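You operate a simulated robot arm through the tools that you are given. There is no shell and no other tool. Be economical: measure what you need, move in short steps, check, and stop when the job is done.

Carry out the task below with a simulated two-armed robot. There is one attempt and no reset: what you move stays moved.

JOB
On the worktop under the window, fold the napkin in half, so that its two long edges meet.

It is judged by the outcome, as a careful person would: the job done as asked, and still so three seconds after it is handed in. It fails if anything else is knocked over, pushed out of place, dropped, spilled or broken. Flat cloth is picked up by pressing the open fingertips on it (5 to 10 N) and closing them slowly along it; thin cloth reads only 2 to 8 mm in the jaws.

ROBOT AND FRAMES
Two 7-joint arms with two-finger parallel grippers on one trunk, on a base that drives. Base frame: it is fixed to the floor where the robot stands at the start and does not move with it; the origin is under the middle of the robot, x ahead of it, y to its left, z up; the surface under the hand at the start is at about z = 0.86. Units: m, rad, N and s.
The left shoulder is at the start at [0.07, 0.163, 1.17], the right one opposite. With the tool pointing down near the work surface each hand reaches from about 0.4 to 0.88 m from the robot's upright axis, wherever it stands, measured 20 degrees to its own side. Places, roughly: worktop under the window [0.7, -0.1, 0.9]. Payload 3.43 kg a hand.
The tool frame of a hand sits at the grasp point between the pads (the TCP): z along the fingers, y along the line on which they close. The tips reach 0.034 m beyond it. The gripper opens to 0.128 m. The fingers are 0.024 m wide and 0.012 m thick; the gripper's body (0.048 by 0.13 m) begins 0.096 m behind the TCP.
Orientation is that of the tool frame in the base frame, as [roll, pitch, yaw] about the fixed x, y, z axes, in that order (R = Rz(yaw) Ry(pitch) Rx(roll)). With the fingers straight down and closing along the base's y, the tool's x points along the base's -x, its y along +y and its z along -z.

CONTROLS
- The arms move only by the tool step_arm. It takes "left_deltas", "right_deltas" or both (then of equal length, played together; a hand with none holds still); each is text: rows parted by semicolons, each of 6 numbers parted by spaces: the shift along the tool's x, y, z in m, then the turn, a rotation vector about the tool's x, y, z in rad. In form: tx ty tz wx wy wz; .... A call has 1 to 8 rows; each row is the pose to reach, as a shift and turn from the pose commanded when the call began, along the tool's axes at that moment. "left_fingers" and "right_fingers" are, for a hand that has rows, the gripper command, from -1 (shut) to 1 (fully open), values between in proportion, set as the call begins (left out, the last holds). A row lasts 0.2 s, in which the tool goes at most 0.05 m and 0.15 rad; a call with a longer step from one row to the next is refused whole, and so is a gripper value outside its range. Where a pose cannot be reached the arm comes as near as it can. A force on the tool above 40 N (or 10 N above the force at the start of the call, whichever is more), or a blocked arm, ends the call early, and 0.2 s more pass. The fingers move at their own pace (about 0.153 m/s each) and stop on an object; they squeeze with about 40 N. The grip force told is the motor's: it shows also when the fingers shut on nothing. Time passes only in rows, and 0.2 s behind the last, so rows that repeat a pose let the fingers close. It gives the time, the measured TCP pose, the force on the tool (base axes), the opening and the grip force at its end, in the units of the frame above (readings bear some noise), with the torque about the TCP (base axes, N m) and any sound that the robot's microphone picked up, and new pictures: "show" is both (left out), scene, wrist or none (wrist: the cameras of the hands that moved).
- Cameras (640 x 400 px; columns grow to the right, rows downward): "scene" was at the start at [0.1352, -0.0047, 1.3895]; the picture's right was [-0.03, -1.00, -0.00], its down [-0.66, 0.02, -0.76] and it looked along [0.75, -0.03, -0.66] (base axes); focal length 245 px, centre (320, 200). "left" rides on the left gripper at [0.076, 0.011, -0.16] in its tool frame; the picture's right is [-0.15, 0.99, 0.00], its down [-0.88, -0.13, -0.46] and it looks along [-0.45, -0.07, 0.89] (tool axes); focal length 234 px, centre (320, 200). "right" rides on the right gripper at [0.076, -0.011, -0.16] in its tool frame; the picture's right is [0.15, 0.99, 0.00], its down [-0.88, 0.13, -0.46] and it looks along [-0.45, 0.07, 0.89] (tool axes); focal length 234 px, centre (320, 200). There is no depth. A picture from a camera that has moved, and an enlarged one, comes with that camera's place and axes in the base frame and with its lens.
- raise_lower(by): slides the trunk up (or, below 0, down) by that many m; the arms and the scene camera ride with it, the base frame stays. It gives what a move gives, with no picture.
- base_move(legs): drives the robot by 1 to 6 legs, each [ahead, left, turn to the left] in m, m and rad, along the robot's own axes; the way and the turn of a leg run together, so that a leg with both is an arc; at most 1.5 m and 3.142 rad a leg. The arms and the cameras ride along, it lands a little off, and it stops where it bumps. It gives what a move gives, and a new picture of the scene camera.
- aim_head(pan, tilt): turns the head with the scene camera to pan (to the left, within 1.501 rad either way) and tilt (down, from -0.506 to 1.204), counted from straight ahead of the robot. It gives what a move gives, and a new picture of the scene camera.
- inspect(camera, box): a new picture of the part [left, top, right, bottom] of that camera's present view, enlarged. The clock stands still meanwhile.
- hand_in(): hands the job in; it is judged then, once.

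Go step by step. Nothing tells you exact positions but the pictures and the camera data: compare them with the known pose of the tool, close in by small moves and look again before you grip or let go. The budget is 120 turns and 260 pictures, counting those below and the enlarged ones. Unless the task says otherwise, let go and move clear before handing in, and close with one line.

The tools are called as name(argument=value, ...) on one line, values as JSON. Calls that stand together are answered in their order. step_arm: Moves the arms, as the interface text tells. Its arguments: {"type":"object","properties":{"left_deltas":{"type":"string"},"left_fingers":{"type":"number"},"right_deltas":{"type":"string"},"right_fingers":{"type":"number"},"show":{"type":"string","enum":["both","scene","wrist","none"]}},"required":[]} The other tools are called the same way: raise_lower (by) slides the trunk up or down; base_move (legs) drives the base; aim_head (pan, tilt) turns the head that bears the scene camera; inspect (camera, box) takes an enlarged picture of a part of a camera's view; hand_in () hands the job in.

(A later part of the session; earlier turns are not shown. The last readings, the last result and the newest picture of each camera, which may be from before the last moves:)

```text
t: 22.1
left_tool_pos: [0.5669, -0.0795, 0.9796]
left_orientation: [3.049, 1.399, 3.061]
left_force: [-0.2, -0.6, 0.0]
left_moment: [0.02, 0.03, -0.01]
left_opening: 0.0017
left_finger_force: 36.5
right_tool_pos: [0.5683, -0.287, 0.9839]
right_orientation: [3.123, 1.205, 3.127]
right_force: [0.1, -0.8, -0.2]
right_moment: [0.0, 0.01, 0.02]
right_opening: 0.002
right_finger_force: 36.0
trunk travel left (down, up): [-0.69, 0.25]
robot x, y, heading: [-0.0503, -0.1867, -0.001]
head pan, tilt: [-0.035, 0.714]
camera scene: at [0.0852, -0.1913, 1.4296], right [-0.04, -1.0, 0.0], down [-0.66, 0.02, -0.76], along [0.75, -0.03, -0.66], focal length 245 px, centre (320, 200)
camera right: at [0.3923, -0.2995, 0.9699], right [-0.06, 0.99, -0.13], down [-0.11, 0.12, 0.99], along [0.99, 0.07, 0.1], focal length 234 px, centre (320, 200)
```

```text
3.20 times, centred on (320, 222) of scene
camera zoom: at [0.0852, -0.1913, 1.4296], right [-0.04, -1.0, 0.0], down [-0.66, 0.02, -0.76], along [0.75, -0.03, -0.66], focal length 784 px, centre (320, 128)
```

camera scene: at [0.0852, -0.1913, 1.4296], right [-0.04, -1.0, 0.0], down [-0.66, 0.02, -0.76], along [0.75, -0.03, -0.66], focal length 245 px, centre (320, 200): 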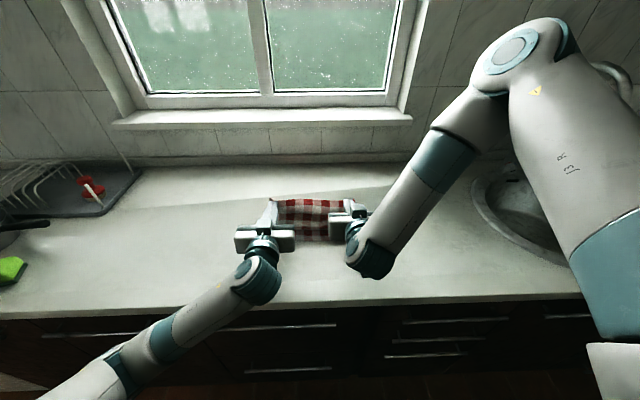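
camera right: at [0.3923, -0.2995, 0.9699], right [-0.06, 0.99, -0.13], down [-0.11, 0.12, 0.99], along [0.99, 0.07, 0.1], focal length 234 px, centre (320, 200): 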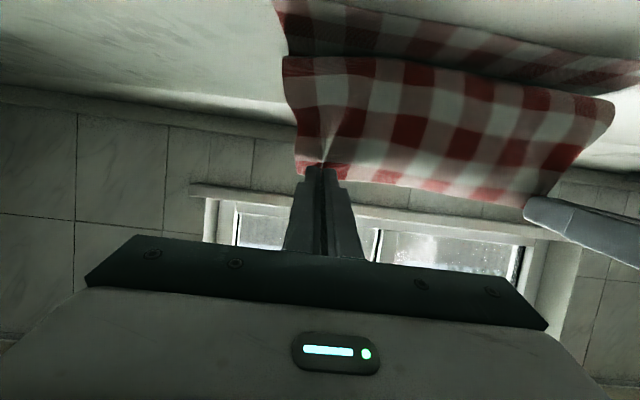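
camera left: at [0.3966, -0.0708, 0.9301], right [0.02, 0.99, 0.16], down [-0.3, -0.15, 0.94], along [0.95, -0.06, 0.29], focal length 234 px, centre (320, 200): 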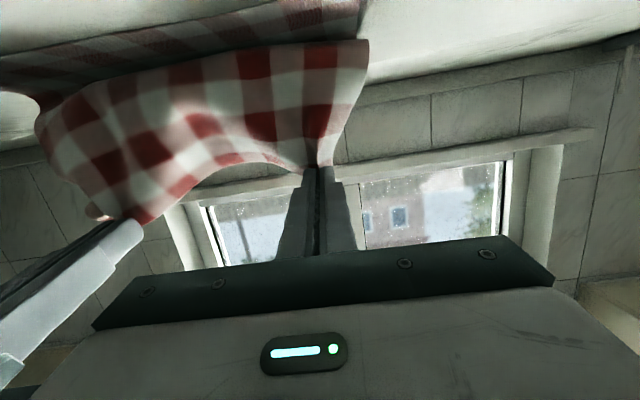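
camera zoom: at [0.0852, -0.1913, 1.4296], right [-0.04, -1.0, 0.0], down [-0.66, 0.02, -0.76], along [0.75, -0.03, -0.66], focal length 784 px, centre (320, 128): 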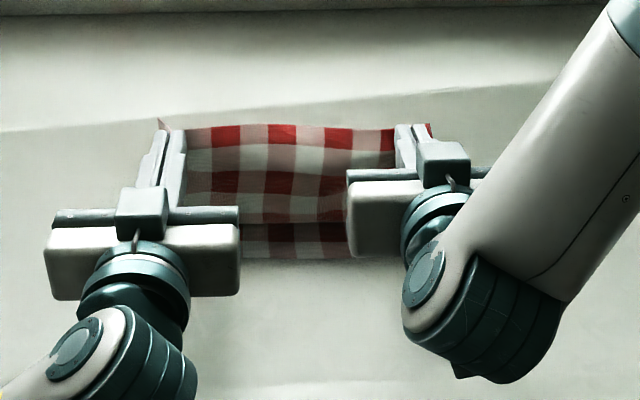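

The sheet now stands with its edge up. I'll pull it towards the robot and down a little, until it leans over the front half.

step_arm(left_deltas=".0107 0 -.0093 0 0 0;.0214 0 -.0186 0 0 0;.0214 0 -.0186 0 0 0", right_deltas=".0124 0 -.007 0 0 0;.0248 0 -.014 0 0 0;.0248 0 -.014 0 0 0")

inspect(camera="scene", box=[220, 160, 420, 285])

```text
t: 22.9
left_tool_pos: [0.5449, -0.0794, 0.9605]
left_orientation: [3.047, 1.399, 3.058]
left_force: [-0.4, -0.7, -0.3]
left_moment: [0.02, 0.0, -0.01]
left_opening: 0.0017
left_finger_force: 36.3
right_tool_pos: [0.5476, -0.2868, 0.9643]
right_orientation: [3.125, 1.203, 3.128]
right_force: [0.0, -0.1, 0.2]
right_moment: [0.0, 0.0, 0.0]
right_opening: 0.0017
right_finger_force: 36.3
trunk travel left (down, up): [-0.69, 0.25]
robot x, y, heading: [-0.0493, -0.1904, -0.005]
head pan, tilt: [-0.035, 0.714]
camera scene: at [0.0859, -0.1918, 1.4295], right [-0.04, -1.0, 0.0], down [-0.66, 0.02, -0.75], along [0.75, -0.03, -0.66], focal length 245 px, centre (320, 200)
camera right: at [0.3709, -0.2991, 0.9516], right [-0.05, 0.99, -0.13], down [-0.11, 0.12, 0.99], along [0.99, 0.07, 0.1], focal length 234 px, centre (320, 200)
camera left: at [0.3735, -0.0692, 0.9129], right [0.01, 0.99, 0.16], down [-0.3, -0.15, 0.94], along [0.95, -0.06, 0.29], focal length 234 px, centre (320, 200)
```

scene: 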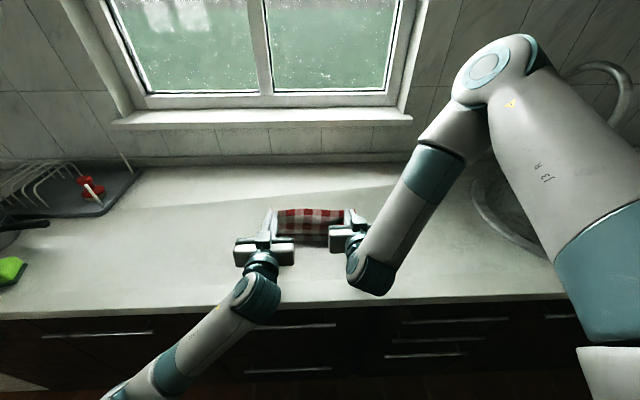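
right: 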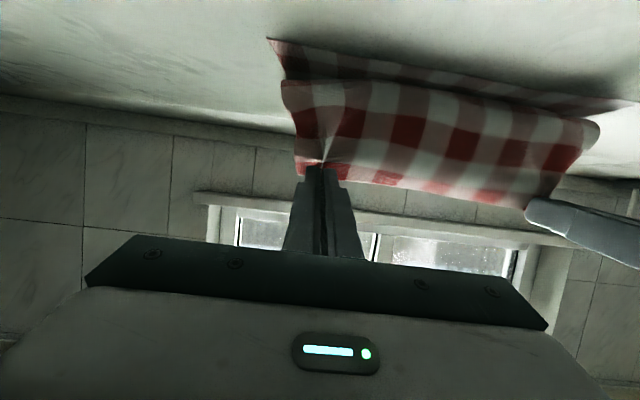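
left: 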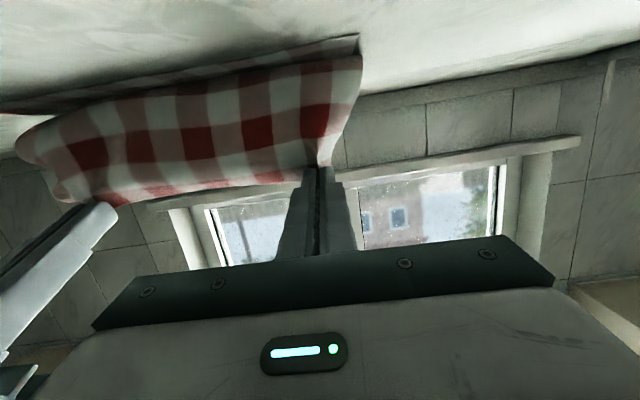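

```text
3.20 times, centred on (320, 222) of scene
camera zoom: at [0.0859, -0.1918, 1.4295], right [-0.04, -1.0, 0.0], down [-0.66, 0.02, -0.75], along [0.75, -0.03, -0.66], focal length 784 px, centre (320, 128)
```

zoom: 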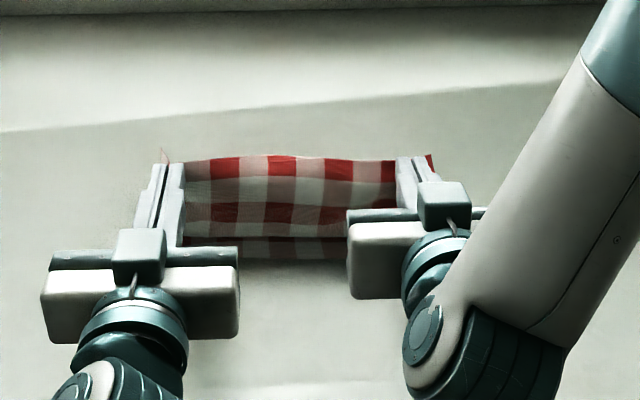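

step_arm(left_deltas=".0017 0 -.0099 0 0 0;.0034 0 -.0197 0 0 0;.0034 0 -.0197 0 0 0", right_deltas=".0036 0 -.0093 0 0 0;.0072 0 -.0186 0 0 0;.0072 0 -.0186 0 0 0")

inspect(camera="scene", box=[220, 160, 420, 285])

```text
t: 23.7
left_tool_pos: [0.5241, -0.0806, 0.9609]
left_orientation: [3.051, 1.398, 3.061]
left_force: [0.0, -0.2, 0.3]
left_moment: [-0.02, 0.0, -0.02]
left_opening: 0.0017
left_finger_force: 36.6
right_tool_pos: [0.5273, -0.2888, 0.9661]
right_orientation: [3.123, 1.206, 3.128]
right_force: [-0.9, 0.2, -1.0]
right_moment: [0.02, 0.0, 0.02]
right_opening: 0.0017
right_finger_force: 36.4
trunk travel left (down, up): [-0.69, 0.25]
robot x, y, heading: [-0.0511, -0.1845, -0.004]
head pan, tilt: [-0.035, 0.714]
camera scene: at [0.0857, -0.1913, 1.4295], right [-0.04, -1.0, 0.0], down [-0.66, 0.02, -0.76], along [0.75, -0.03, -0.66], focal length 245 px, centre (320, 200)
camera right: at [0.3511, -0.3011, 0.9521], right [-0.06, 0.99, -0.13], down [-0.11, 0.12, 0.99], along [0.99, 0.07, 0.1], focal length 234 px, centre (320, 200)
camera left: at [0.3532, -0.0704, 0.9121], right [0.02, 0.99, 0.16], down [-0.3, -0.15, 0.94], along [0.95, -0.06, 0.29], focal length 234 px, centre (320, 200)
```

scene: 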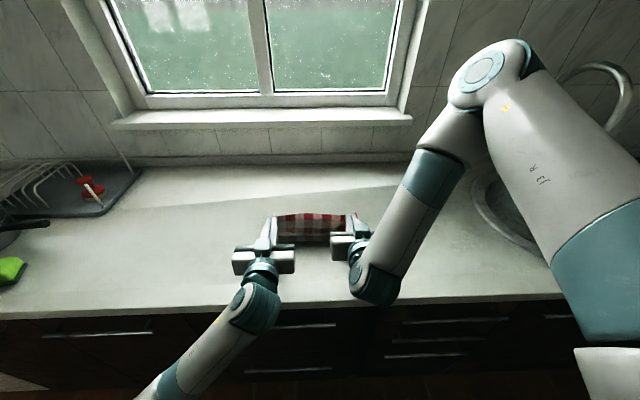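
right: 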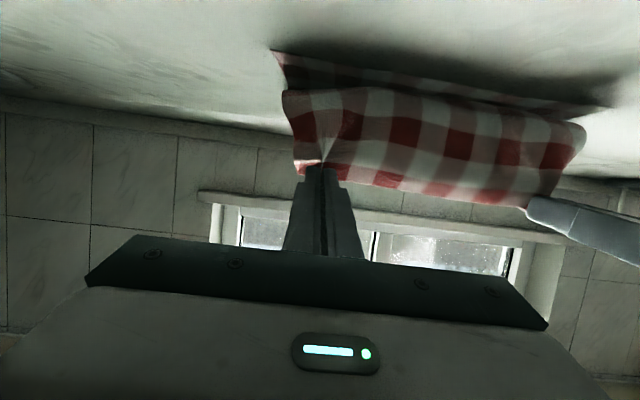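
left: 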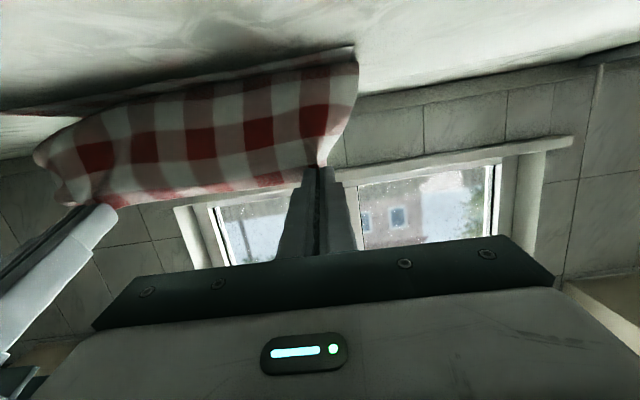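

```text
3.20 times, centred on (320, 222) of scene
camera zoom: at [0.0857, -0.1913, 1.4295], right [-0.04, -1.0, 0.0], down [-0.66, 0.02, -0.76], along [0.75, -0.03, -0.66], focal length 784 px, centre (320, 128)
```

zoom: 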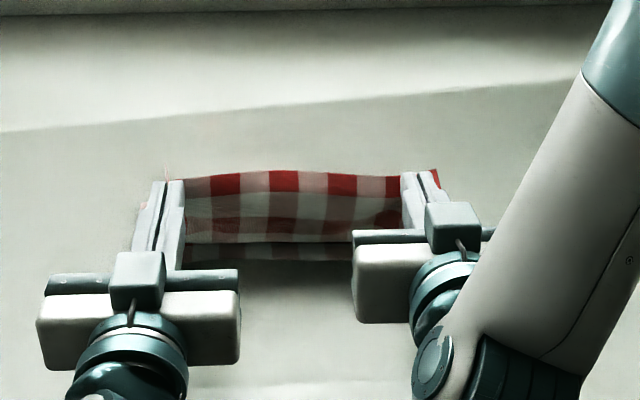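

The front edge hasn't moved (x≈0.54) and the top sheet leans over it. I'll lower a bit further before letting go.

step_arm(left_deltas=".012 0 .0006 0 .1 0;.0237 0 .0013 0 .2 0;.0237 0 .0013 0 .2 0", right_deltas=".0146 0 .0024 0 0 0;.0292 0 .0048 0 0 0;.0292 0 .0048 0 0 0")

inspect(camera="scene", box=[220, 160, 420, 285])

```text
t: 24.5
left_tool_pos: [0.5201, -0.0789, 0.9379]
left_orientation: [3.1, 1.2, 3.11]
left_force: [0.1, 0.1, -0.5]
left_moment: [0.03, 0.04, -0.01]
left_opening: 0.0016
left_finger_force: 36.2
right_tool_pos: [0.5215, -0.2805, 0.9437]
right_orientation: [3.131, 1.204, 3.127]
right_force: [-0.1, 0.0, 0.3]
right_moment: [0.0, 0.03, -0.04]
right_opening: 0.0016
right_finger_force: 36.8
right hand out of reach, approached as far as the arm can: row 1, 2, 3
trunk travel left (down, up): [-0.69, 0.25]
robot x, y, heading: [-0.0492, -0.1869, -0.001]
head pan, tilt: [-0.035, 0.714]
camera scene: at [0.0852, -0.1914, 1.4296], right [-0.04, -1.0, 0.0], down [-0.65, 0.02, -0.76], along [0.75, -0.03, -0.66], focal length 245 px, centre (320, 200)
camera right: at [0.3437, -0.2919, 0.9296], right [-0.05, 0.99, -0.13], down [-0.11, 0.13, 0.99], along [0.99, 0.06, 0.1], focal length 234 px, centre (320, 200)
camera left: at [0.3431, -0.0695, 0.9238], right [0.04, 0.99, 0.15], down [-0.1, -0.15, 0.98], along [0.99, -0.06, 0.1], focal length 234 px, centre (320, 200)
```

scene: 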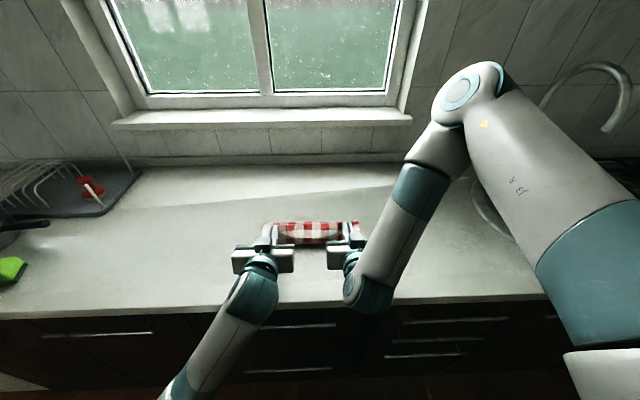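
right: 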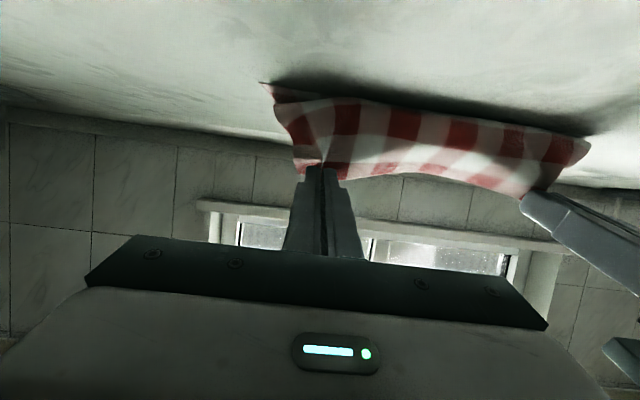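
left: 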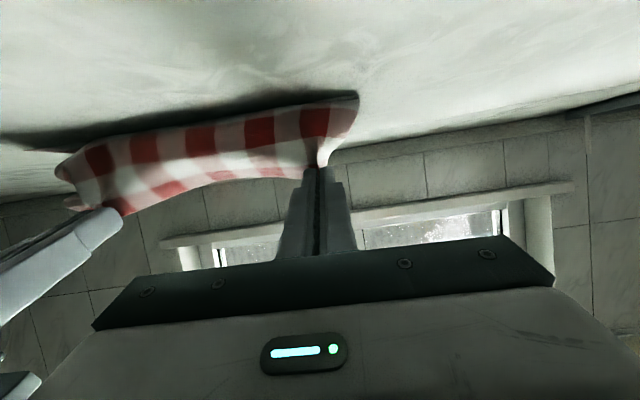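

```text
3.20 times, centred on (320, 222) of scene
camera zoom: at [0.0852, -0.1914, 1.4296], right [-0.04, -1.0, 0.0], down [-0.65, 0.02, -0.76], along [0.75, -0.03, -0.66], focal length 784 px, centre (320, 128)
```

zoom: 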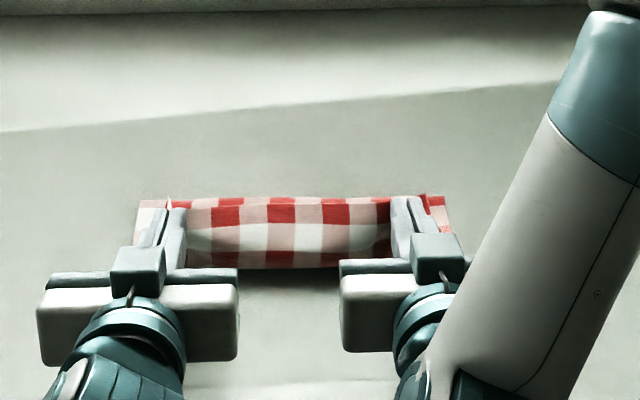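

With the hands this low, the sheet bulges down to the front edge and leaves about 5 cm standing, which would overhang. I'll shift the hands forward so the standing part falls exactly onto the front edge.

step_arm(left_deltas="-.008 0 .021 0 0 0;-.0163 0 .0419 0 0 0;-.0163 0 .0419 0 0 0", right_deltas="-.005 -.004 .022 0 0 0;-.0107 -.007 .0441 0 0 0;-.0107 -.007 .0441 0 0 0")

inspect(camera="scene", box=[220, 160, 420, 285])

```text
t: 25.3
left_tool_pos: [0.5648, -0.0784, 0.9382]
left_orientation: [3.1, 1.201, 3.112]
left_force: [0.4, -0.1, 0.6]
left_moment: [0.02, -0.02, -0.02]
left_opening: 0.0017
left_finger_force: 35.8
right_tool_pos: [0.5636, -0.2746, 0.9423]
right_orientation: [3.131, 1.203, 3.128]
right_force: [-0.4, 0.5, -0.1]
right_moment: [0.0, -0.03, -0.01]
right_opening: 0.0019
right_finger_force: 37.0
right hand out of reach, approached as far as the arm can: row 1, 2, 3
trunk travel left (down, up): [-0.69, 0.25]
robot x, y, heading: [-0.0519, -0.1874, -0.001]
head pan, tilt: [-0.035, 0.714]
camera scene: at [0.0848, -0.1911, 1.4296], right [-0.04, -1.0, 0.0], down [-0.65, 0.02, -0.76], along [0.75, -0.03, -0.66], focal length 245 px, centre (320, 200)
camera right: at [0.3869, -0.2853, 0.9297], right [-0.05, 0.99, -0.13], down [-0.11, 0.13, 0.99], along [0.99, 0.06, 0.1], focal length 234 px, centre (320, 200)
camera left: at [0.3882, -0.0688, 0.9244], right [0.04, 0.99, 0.15], down [-0.11, -0.15, 0.98], along [0.99, -0.06, 0.1], focal length 234 px, centre (320, 200)
```

scene: 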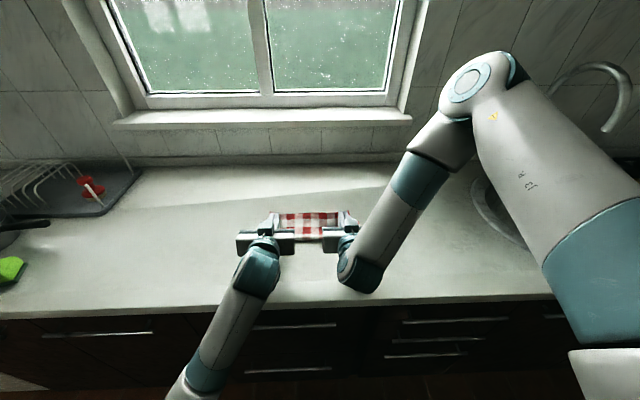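
right: 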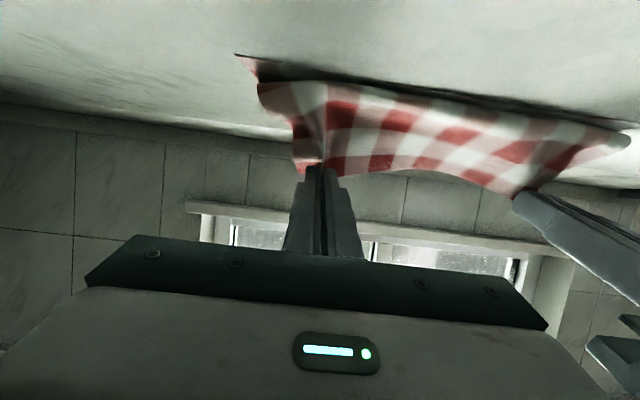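
left: 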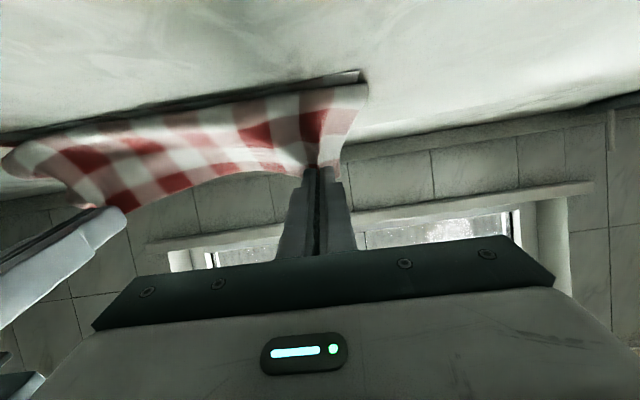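

```text
3.20 times, centred on (320, 222) of scene
camera zoom: at [0.0848, -0.1911, 1.4296], right [-0.04, -1.0, 0.0], down [-0.65, 0.02, -0.76], along [0.75, -0.03, -0.66], focal length 784 px, centre (320, 128)
```

zoom: 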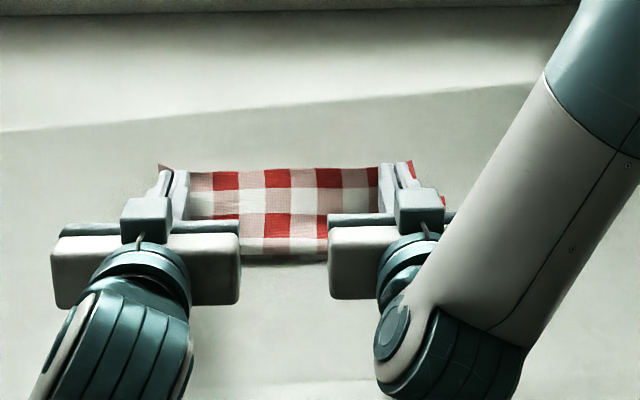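

raise_lower(by=-0.025)

step_arm(right_deltas="0 -.006 0 0 .05 0;0 -.012 0 0 .1 0;0 -.012 0 0 .1 0", left_deltas="0 0 0 0 0 0;0 0 0 0 0 0;0 0 0 0 0 0")

inspect(camera="scene", box=[220, 160, 420, 285])

```text
t: 26.0
left_tool_pos: [0.565, -0.0789, 0.9142]
left_orientation: [3.098, 1.201, 3.112]
left_force: [0.0, -0.2, -0.2]
left_moment: [0.05, -0.01, 0.01]
left_opening: 0.0015
left_finger_force: 36.6
right_tool_pos: [0.5638, -0.274, 0.9188]
right_orientation: [3.128, 1.202, 3.126]
right_force: [0.3, 0.8, -0.1]
right_moment: [0.02, 0.02, 0.01]
right_opening: 0.0019
right_finger_force: 36.9
trunk travel left (down, up): [-0.665, 0.275]
robot x, y, heading: [-0.0511, -0.1898, -0.005]
head pan, tilt: [-0.035, 0.714]
```

```text
t: 26.8
left_tool_pos: [0.5654, -0.0773, 0.9134]
left_orientation: [3.098, 1.201, 3.112]
left_force: [-0.3, 0.7, -0.2]
left_moment: [0.0, 0.0, 0.0]
left_opening: 0.0015
left_finger_force: 36.5
right_tool_pos: [0.5635, -0.2865, 0.918]
right_orientation: [3.132, 1.1, 3.132]
right_force: [0.3, 0.6, 0.7]
right_moment: [0.01, 0.0, 0.01]
right_opening: 0.0018
right_finger_force: 37.0
trunk travel left (down, up): [-0.665, 0.275]
robot x, y, heading: [-0.0474, -0.1831, -0.001]
head pan, tilt: [-0.035, 0.714]
camera scene: at [0.0856, -0.1911, 1.4045], right [-0.04, -1.0, 0.0], down [-0.66, 0.02, -0.76], along [0.75, -0.03, -0.66], focal length 245 px, centre (320, 200)
camera right: at [0.3871, -0.2978, 0.9224], right [-0.06, 0.99, -0.13], down [-0.01, 0.13, 0.99], along [1.0, 0.06, 0.0], focal length 234 px, centre (320, 200)
camera left: at [0.3885, -0.0688, 0.8991], right [0.04, 0.99, 0.15], down [-0.1, -0.15, 0.98], along [0.99, -0.06, 0.1], focal length 234 px, centre (320, 200)
```

scene: 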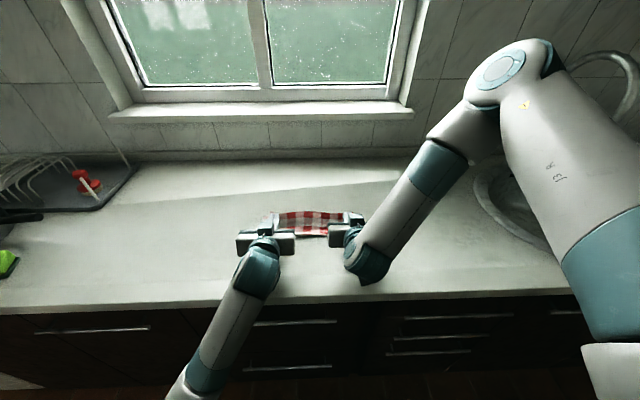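
right: 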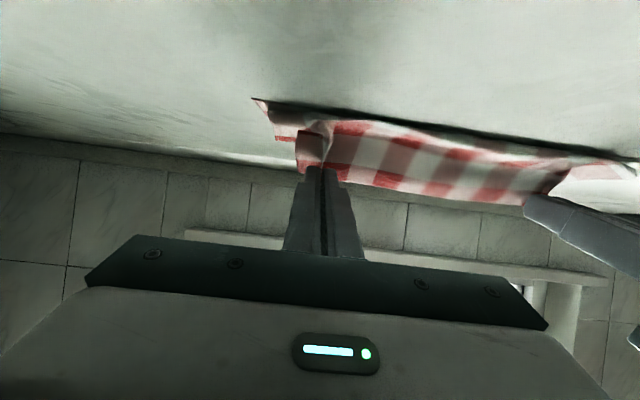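
left: 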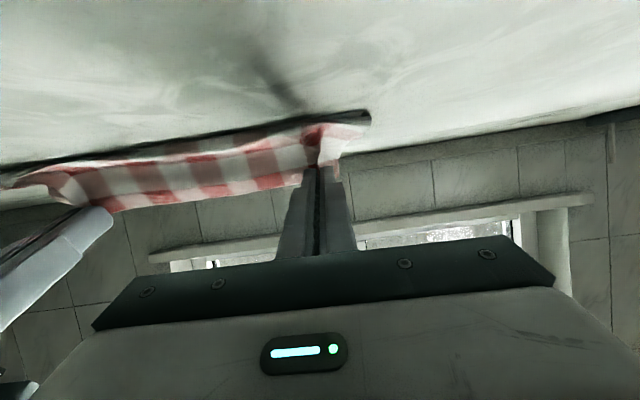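

```text
3.20 times, centred on (320, 222) of scene
camera zoom: at [0.0856, -0.1911, 1.4045], right [-0.04, -1.0, 0.0], down [-0.66, 0.02, -0.76], along [0.75, -0.03, -0.66], focal length 784 px, centre (320, 128)
```

zoom: 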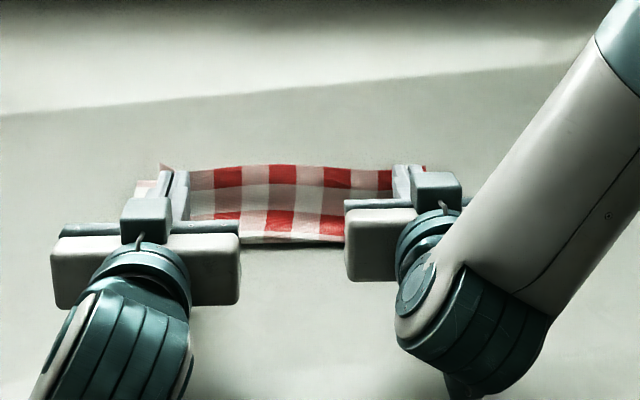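

Laid like this the edge would curl. A better plan is to pull the top edge slightly past the front edge by backing the base, release it there as a single layer on the bare counter, then re-grip it with vertical fingers and set it back exactly on the lower edge.

base_move(legs=[[-0.085, 0, 0]])

inspect(camera="right", box=[200, 0, 640, 280])

inspect(camera="scene", box=[220, 160, 420, 285])

```text
t: 27.9
left_tool_pos: [0.4811, -0.0787, 0.9138]
left_orientation: [3.097, 1.2, 3.114]
left_force: [-0.4, -1.5, 0.6]
left_moment: [0.02, -0.03, -0.07]
left_opening: 0.0015
left_finger_force: 36.4
right_tool_pos: [0.4804, -0.2872, 0.918]
right_orientation: [3.132, 1.103, 3.13]
right_force: [0.5, 0.8, 0.3]
right_moment: [0.02, -0.02, 0.0]
right_opening: 0.0017
right_finger_force: 36.6
trunk travel left (down, up): [-0.665, 0.275]
robot x, y, heading: [-0.1323, -0.1858, -0.005]
head pan, tilt: [-0.035, 0.714]
camera scene: at [0.0016, -0.1911, 1.4046], right [-0.04, -1.0, 0.0], down [-0.65, 0.02, -0.76], along [0.76, -0.03, -0.65], focal length 245 px, centre (320, 200)
```

scene: 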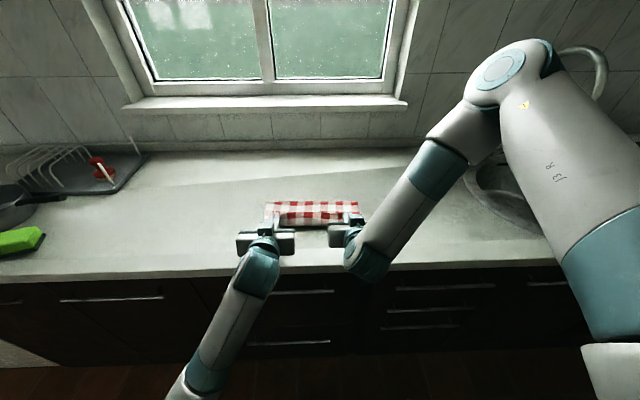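

```text
1.43 times, centred on (420, 140) of right
camera zoom: at [0.3036, -0.2976, 0.9226], right [-0.06, 0.99, -0.13], down [-0.01, 0.13, 0.99], along [1.0, 0.06, 0.0], focal length 334 px, centre (177, 286)
```

zoom: 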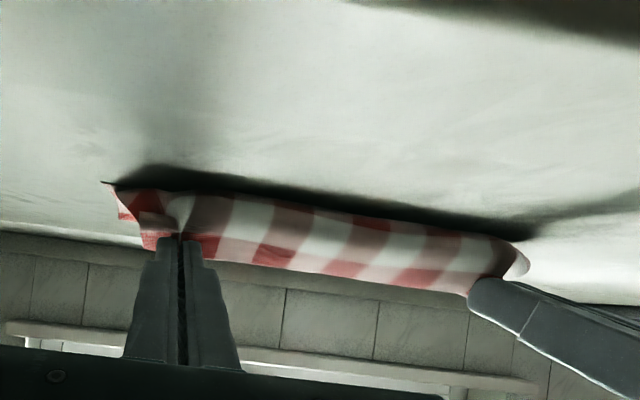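

```text
3.20 times, centred on (320, 222) of scene
camera zoom: at [0.0016, -0.1911, 1.4046], right [-0.04, -1.0, 0.0], down [-0.65, 0.02, -0.76], along [0.76, -0.03, -0.65], focal length 784 px, centre (320, 128)
```

zoom: 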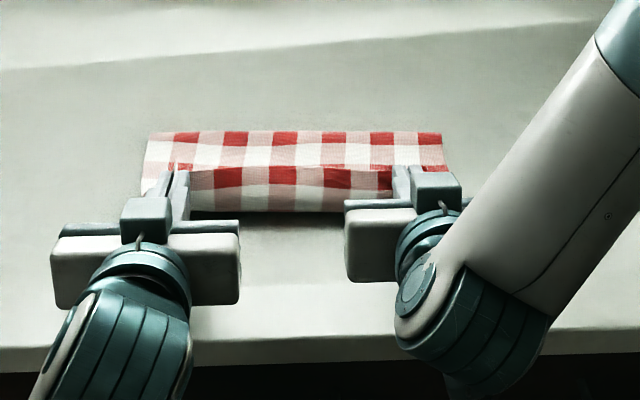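

The fold is at x≈0.63 and the top edge now hangs just past the front edge. I'll open the fingers here.

step_arm(left_deltas="0 0 0 0 0 0;0 0 0 0 0 0", right_deltas="0 0 0 0 0 0;0 0 0 0 0 0", left_fingers=-0.3, right_fingers=-0.3, show="wrist")

inspect(camera="scene", box=[220, 160, 420, 285])

```text
t: 28.5
left_tool_pos: [0.4813, -0.0779, 0.9134]
left_orientation: [3.097, 1.202, 3.112]
left_force: [0.0, 0.1, -0.9]
left_moment: [-0.01, 0.03, -0.01]
left_opening: 0.0446
left_finger_force: 0.1
right_tool_pos: [0.4811, -0.2865, 0.9191]
right_orientation: [3.132, 1.103, 3.128]
right_force: [-0.2, -0.3, 0.1]
right_moment: [-0.03, -0.01, 0.0]
right_opening: 0.0448
right_finger_force: 0.1
trunk travel left (down, up): [-0.665, 0.275]
robot x, y, heading: [-0.1319, -0.1849, -0.007]
head pan, tilt: [-0.035, 0.714]
camera right: at [0.3039, -0.2977, 0.9227], right [-0.06, 0.99, -0.13], down [-0.01, 0.13, 0.99], along [1.0, 0.06, 0.0], focal length 234 px, centre (320, 200)
camera left: at [0.3053, -0.0687, 0.8996], right [0.04, 0.99, 0.15], down [-0.11, -0.15, 0.98], along [0.99, -0.06, 0.1], focal length 234 px, centre (320, 200)
```

right: 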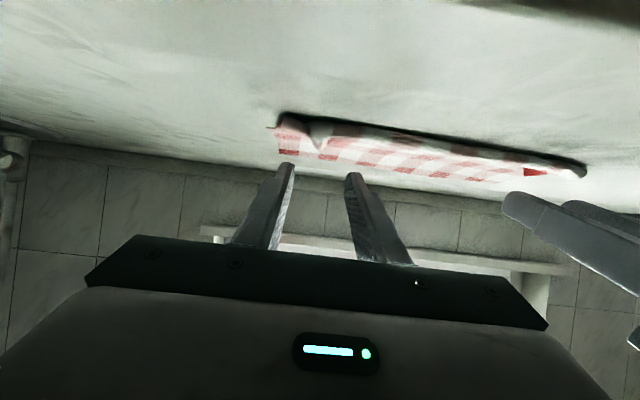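
left: 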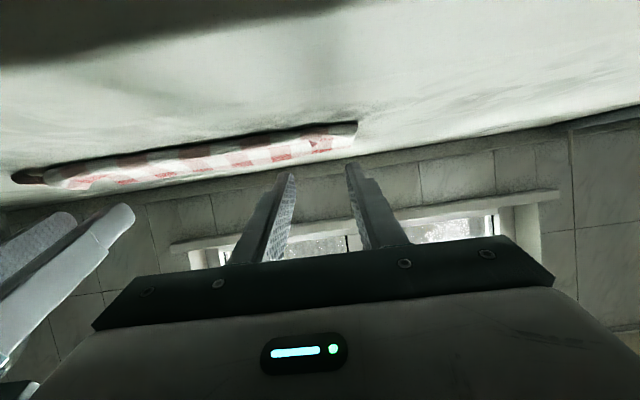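

```text
3.20 times, centred on (320, 222) of scene
camera zoom: at [0.0019, -0.1911, 1.4047], right [-0.04, -1.0, 0.0], down [-0.65, 0.02, -0.76], along [0.76, -0.03, -0.66], focal length 784 px, centre (320, 128)
```

zoom: 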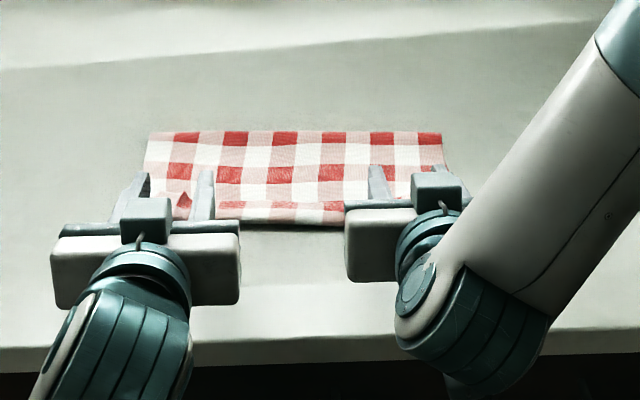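

The sheet fell nearly flat. I'll withdraw both hands up and back to see the result.

step_arm(left_deltas="0 0 -.03 0 0 0;-.03 0 -.05 0 0 0;-.06 0 -.05 0 .1 0;-.1 0 -.05 0 .2 0;-.13 .0 -.04 0 .3 0", right_deltas="0 0 -.03 0 0 0;-.03 0 -.05 0 0 0;-.06 0 -.05 0 .1 0;-.1 0 -.05 0 .2 0;-.13 0 -.04 0 .3 0")

inspect(camera="scene", box=[220, 160, 420, 285])

```text
t: 29.7
left_tool_pos: [0.4957, -0.0727, 1.0429]
left_orientation: [3.08, 0.895, 3.115]
left_force: [0.6, 0.3, -0.8]
left_moment: [0.04, 0.01, -0.03]
left_opening: 0.0448
left_finger_force: 0.0
right_tool_pos: [0.5056, -0.2861, 1.0493]
right_orientation: [3.135, 0.798, 3.132]
right_force: [0.4, 0.3, -0.1]
right_moment: [0.03, 0.04, 0.02]
right_opening: 0.0448
right_finger_force: 0.1
trunk travel left (down, up): [-0.665, 0.275]
robot x, y, heading: [-0.1312, -0.188, -0.009]
head pan, tilt: [-0.035, 0.714]
camera scene: at [0.0043, -0.192, 1.4042], right [-0.04, -1.0, 0.0], down [-0.66, 0.02, -0.75], along [0.75, -0.03, -0.66], focal length 245 px, centre (320, 200)
camera right: at [0.3379, -0.2968, 1.1061], right [-0.1, 0.99, -0.1], down [0.29, 0.12, 0.95], along [0.95, 0.07, -0.3], focal length 234 px, centre (320, 200)
camera left: at [0.3232, -0.0664, 1.083], right [0.07, 0.99, 0.15], down [0.2, -0.16, 0.97], along [0.98, -0.04, -0.21], focal length 234 px, centre (320, 200)
```

scene: 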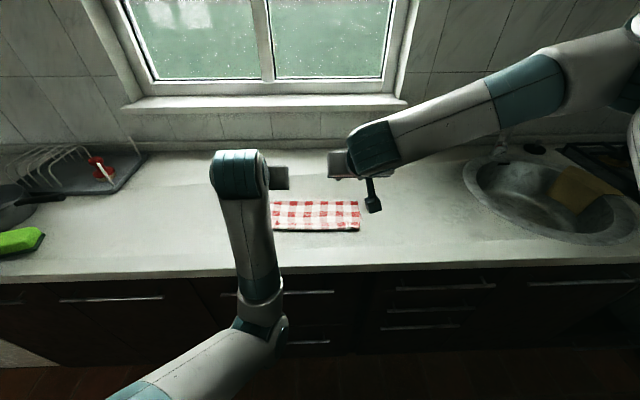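
right: 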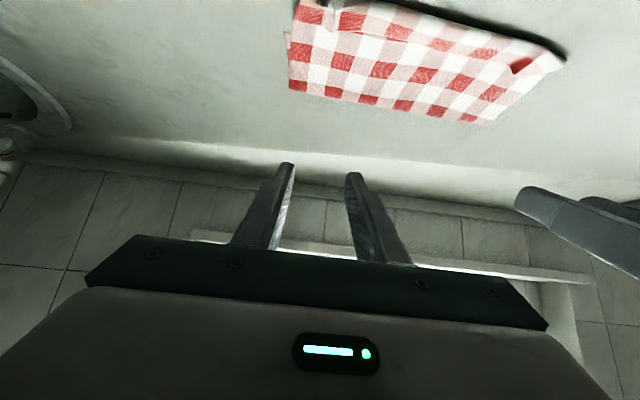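
left: 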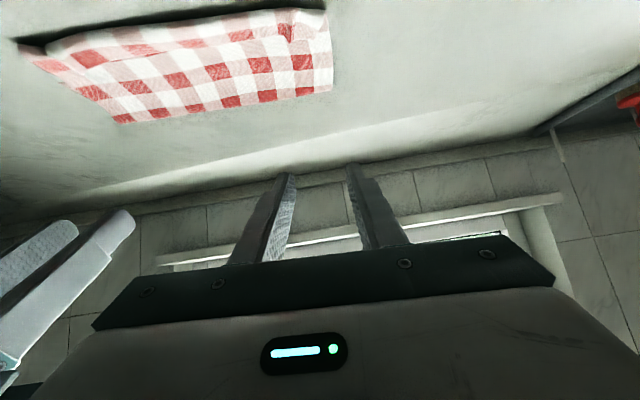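

```text
3.20 times, centred on (320, 222) of scene
camera zoom: at [0.0043, -0.192, 1.4042], right [-0.04, -1.0, 0.0], down [-0.66, 0.02, -0.75], along [0.75, -0.03, -0.66], focal length 784 px, centre (320, 128)
```

zoom: 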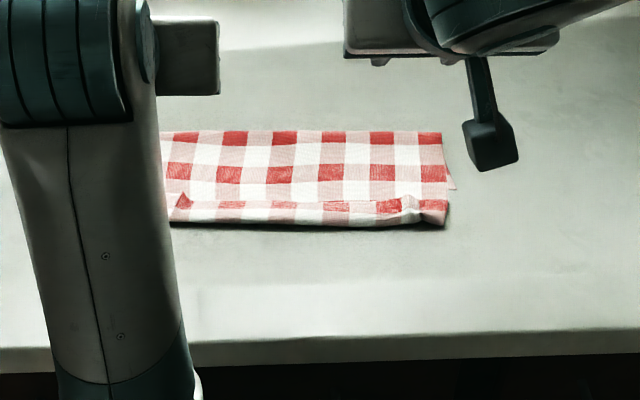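

The lower front edge is still at x≈0.54. The top sheet overhangs to x≈0.49, with its free edge curled back on top at x≈0.515. I'll turn the hands vertical with fingers spread, then hook that curl and unroll it towards the robot.

step_arm(left_deltas=".005 -.004 .01 0 .15 0;.01 -.008 .02 0 .3 0;.016 -.012 .035 0 .45 0;.022 -.016 .05 0 .6 0;.03 -.022 .065 0 .75 0;.0404 -.027 .0823 0 .89 0;.0404 -.027 .0823 0 .895 0", right_deltas=".005 .002 .01 0 .15 0;.01 .004 .02 0 .3 0;.016 .006 .035 0 .45 0;.022 .008 .05 0 .6 0;.03 .01 .065 0 .72 0;.0435 .011 .0829 0 .798 0;.0435 .011 .0829 0 .798 0", left_fingers=0.56, right_fingers=0.56)

```text
t: 31.3
left_tool_pos: [0.6284, -0.1062, 0.928]
left_orientation: [3.128, 0.007, -3.133]
left_force: [0.4, 0.6, -0.3]
left_moment: [0.0, -0.01, 0.01]
left_opening: 0.0998
left_finger_force: 0.1
left hand out of reach, approached as far as the arm can: row 1, 2, 3, 4, 5, 6, 7
right_tool_pos: [0.5324, -0.2774, 0.9609]
right_orientation: [3.138, 0.003, 3.139]
right_force: [-0.4, 0.9, -0.7]
right_moment: [0.02, 0.0, 0.02]
right_opening: 0.0999
right_finger_force: 0.2
trunk travel left (down, up): [-0.665, 0.275]
robot x, y, heading: [-0.1339, -0.187, -0.002]
head pan, tilt: [-0.035, 0.714]
camera scene: at [0.002, -0.1907, 1.4046], right [-0.04, -1.0, 0.0], down [-0.65, 0.02, -0.76], along [0.76, -0.03, -0.66], focal length 245 px, centre (320, 200)
camera right: at [0.4568, -0.2901, 1.121], right [-0.14, 0.99, 0.0], down [0.88, 0.13, 0.46], along [0.45, 0.07, -0.89], focal length 234 px, centre (320, 200)
camera left: at [0.5502, -0.0984, 1.0861], right [0.14, 0.99, 0.01], down [0.88, -0.13, 0.46], along [0.46, -0.05, -0.89], focal length 234 px, centre (320, 200)
```

scene: 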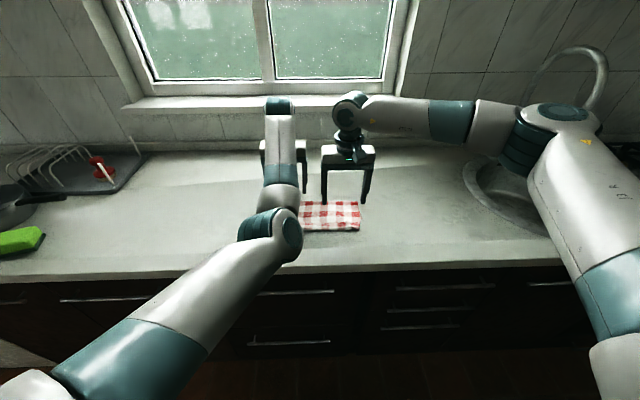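
right: 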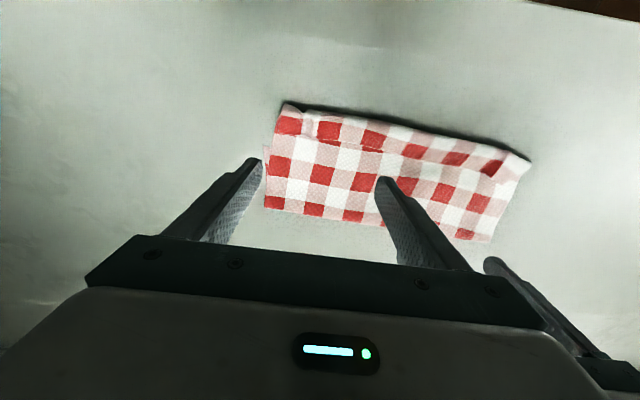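
left: 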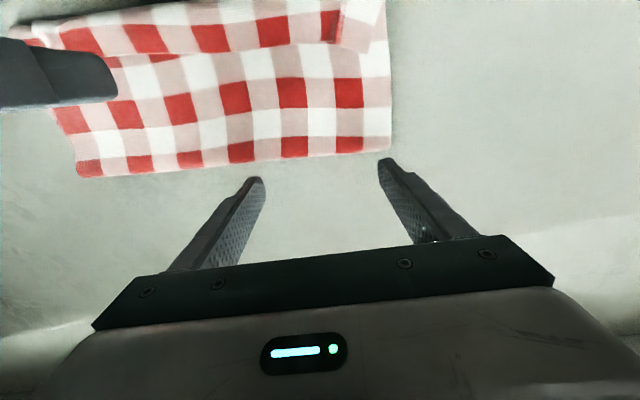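

The right wrist camera gives a clear view: the curl is about 3 cm wide along the whole front, with its free edge near x≈0.513. I'll move the left hand out of the way and bring the right fingertips down just behind that free edge.

step_arm(left_deltas="0 .01 -.03 0 0 0;0 .03 -.06 0 0 0;0 .06 -.08 0 0 0;0 .09 -.1 0 0 0;0 .12 -.1 0 0 0", right_deltas="-.003 .004 .01 0 0 0;-.006 .008 .02 0 0 0;-.01 .012 .03 0 0 0;-.01 .012 .04 0 0 0;-.01 .012 .05 0 0 0")

inspect(camera="right", box=[200, 60, 560, 260])

```text
t: 32.5
left_tool_pos: [0.6314, 0.0164, 1.0296]
left_orientation: [3.125, 0.008, -3.133]
left_force: [0.2, 0.0, -0.6]
left_moment: [-0.02, -0.01, 0.0]
left_opening: 0.0996
left_finger_force: 0.0
left hand out of reach, approached as far as the arm can: row 1, 2, 3, 4, 5
right_tool_pos: [0.544, -0.2656, 0.9105]
right_orientation: [3.139, 0.003, 3.139]
right_force: [0.5, -0.5, 0.1]
right_moment: [-0.02, 0.02, 0.0]
right_opening: 0.0997
right_finger_force: 0.1
trunk travel left (down, up): [-0.665, 0.275]
robot x, y, heading: [-0.1324, -0.1861, -0.001]
head pan, tilt: [-0.035, 0.714]
camera scene: at [0.0032, -0.1907, 1.4045], right [-0.04, -1.0, 0.0], down [-0.66, 0.02, -0.75], along [0.75, -0.03, -0.66], focal length 245 px, centre (320, 200)
camera right: at [0.4681, -0.2773, 1.0709], right [-0.14, 0.99, 0.0], down [0.88, 0.13, 0.46], along [0.45, 0.07, -0.89], focal length 234 px, centre (320, 200)
camera left: at [0.5539, 0.0244, 1.1884], right [0.14, 0.99, 0.02], down [0.88, -0.13, 0.46], along [0.46, -0.05, -0.89], focal length 234 px, centre (320, 200)
```

scene: 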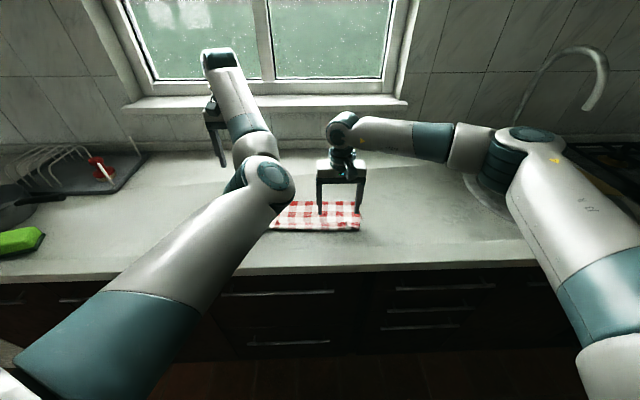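
right: 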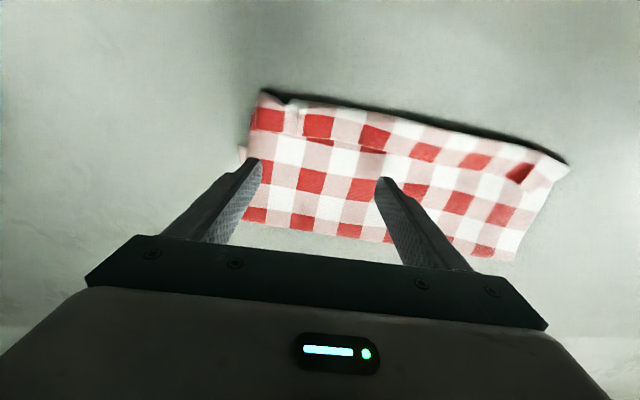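
left: 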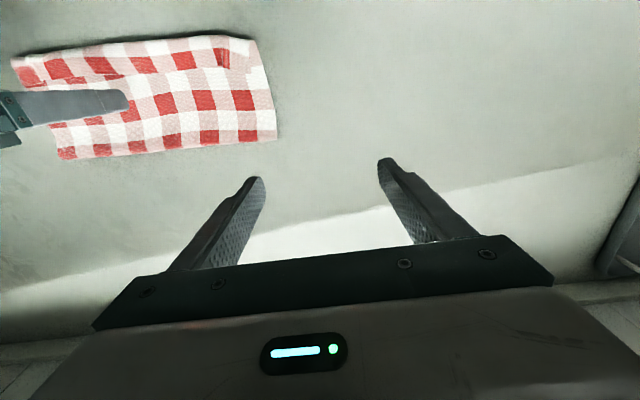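

```text
1.78 times, centred on (380, 160) of right
camera zoom: at [0.4681, -0.2773, 1.0709], right [-0.14, 0.99, 0.0], down [0.88, 0.13, 0.46], along [0.45, 0.07, -0.89], focal length 416 px, centre (213, 271)
```

zoom: 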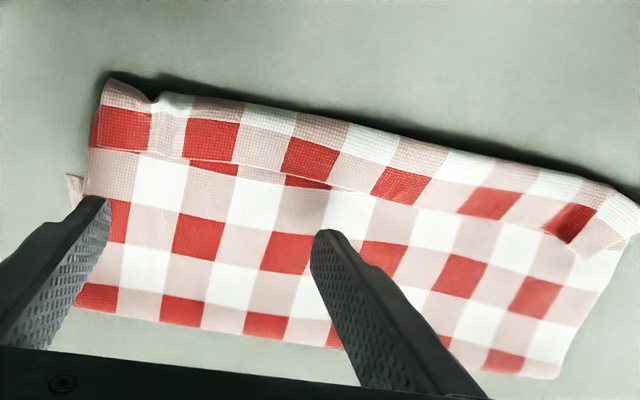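

step_arm(right_deltas="0 0 .005 0 0 0;0 0 .009 0 0 0;0 0 .011 0 0 0;0 0 .011 0 0 0", show="none")

```text
t: 33.5
left_tool_pos: [0.6314, 0.0157, 1.0303]
left_orientation: [3.126, 0.007, -3.133]
left_force: [0.1, 0.5, 0.5]
left_moment: [0.03, 0.02, -0.01]
left_opening: 0.1001
left_finger_force: 0.1
right_tool_pos: [0.5431, -0.2638, 0.901]
right_orientation: [3.139, 0.003, 3.139]
right_force: [-0.2, -0.4, 0.6]
right_moment: [-0.03, -0.04, 0.01]
right_opening: 0.0996
right_finger_force: 0.1
trunk travel left (down, up): [-0.665, 0.275]
robot x, y, heading: [-0.1314, -0.1824, -0.003]
head pan, tilt: [-0.035, 0.714]
```

step_arm(right_deltas="0 0 .0025 0 0 0;.01 0 .0025 0 0 0;.02 0 .0025 0 0 0;.03 0 .0025 0 0 0;.04 0 .0025 0 0 0;.05 0 .0025 0 0 0", show="wrist")

```text
t: 34.9
left_tool_pos: [0.6316, 0.0159, 1.0307]
left_orientation: [3.125, 0.007, -3.134]
left_force: [0.1, 0.3, 0.9]
left_moment: [0.0, -0.02, 0.0]
left_opening: 0.1
left_finger_force: 0.0
right_tool_pos: [0.4938, -0.2643, 0.8997]
right_orientation: [3.138, 0.004, 3.138]
right_force: [0.5, -0.4, 0.1]
right_moment: [-0.02, -0.01, -0.02]
right_opening: 0.0998
right_finger_force: 0.0
trunk travel left (down, up): [-0.665, 0.275]
robot x, y, heading: [-0.1339, -0.1861, -0.0]
head pan, tilt: [-0.035, 0.714]
camera right: at [0.4168, -0.2765, 1.058], right [-0.14, 0.99, 0.0], down [0.88, 0.13, 0.46], along [0.45, 0.07, -0.89], focal length 234 px, centre (320, 200)
```

right: 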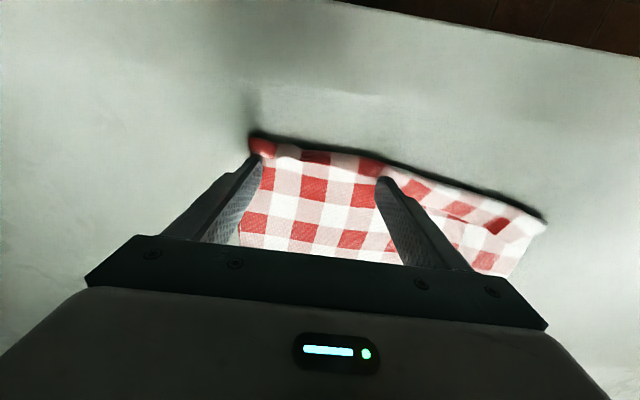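

The stroke has reached the bulge. I'll zoom in to see whether the flap is unrolling.

inspect(camera="right", box=[220, 110, 560, 290])

inspect(camera="scene", box=[250, 180, 390, 268])

```text
1.88 times, centred on (390, 200) of right
camera zoom: at [0.4168, -0.2765, 1.058], right [-0.14, 0.99, 0.0], down [0.88, 0.13, 0.46], along [0.45, 0.07, -0.89], focal length 441 px, centre (188, 200)
```

zoom: 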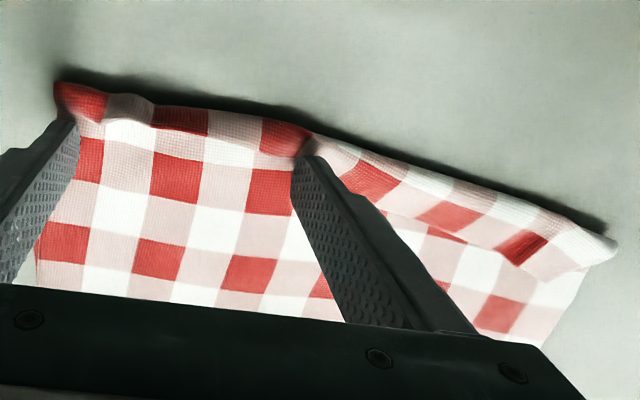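

```text
4.55 times, centred on (320, 224) of scene
camera zoom: at [0.0028, -0.1912, 1.4045], right [-0.04, -1.0, 0.0], down [-0.66, 0.02, -0.76], along [0.75, -0.03, -0.66], focal length 1113 px, centre (320, 91)
```

zoom: 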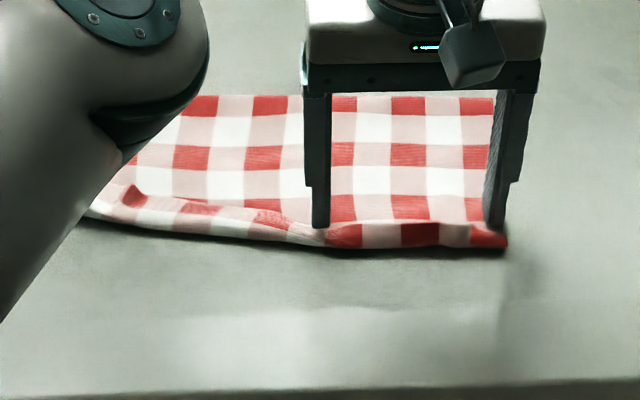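

The hook works: the right half is unrolling. I'll continue the stroke.

step_arm(right_deltas=".01 0 0 0 0 0;.02 0 0 0 0 0;.03 0 0 0 0 0;.04 0 0 0 0 0;.045 0 0 0 0 0", show="wrist")

inspect(camera="scene", box=[250, 180, 390, 268])

```text
t: 36.1
left_tool_pos: [0.6316, 0.0161, 1.0307]
left_orientation: [3.126, 0.007, -3.134]
left_force: [-0.2, -1.0, -0.4]
left_moment: [0.0, 0.01, -0.01]
left_opening: 0.0998
left_finger_force: 0.1
right_tool_pos: [0.4493, -0.2625, 0.8997]
right_orientation: [3.138, 0.007, 3.137]
right_force: [-0.5, -0.5, -0.1]
right_moment: [0.01, -0.02, -0.04]
right_opening: 0.0997
right_finger_force: 0.1
trunk travel left (down, up): [-0.665, 0.275]
robot x, y, heading: [-0.1335, -0.1863, 0.002]
head pan, tilt: [-0.035, 0.714]
camera right: at [0.3726, -0.275, 1.0592], right [-0.14, 0.99, 0.0], down [0.88, 0.13, 0.46], along [0.45, 0.07, -0.89], focal length 234 px, centre (320, 200)
```

right: 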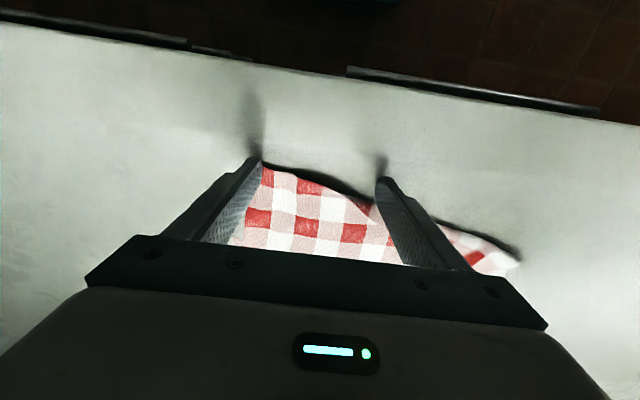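

```text
4.55 times, centred on (320, 224) of scene
camera zoom: at [0.0029, -0.1911, 1.4045], right [-0.04, -1.0, 0.0], down [-0.66, 0.02, -0.76], along [0.75, -0.03, -0.66], focal length 1113 px, centre (320, 91)
```

zoom: 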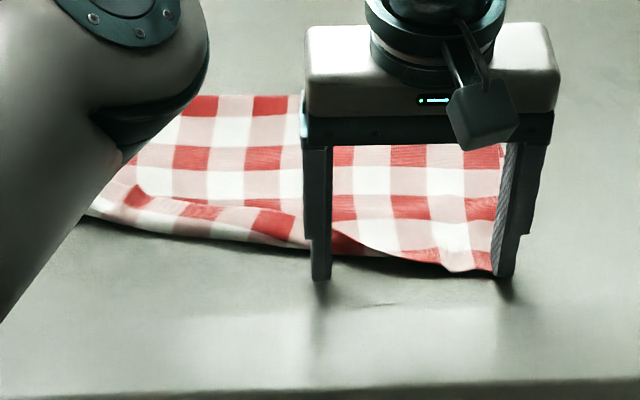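

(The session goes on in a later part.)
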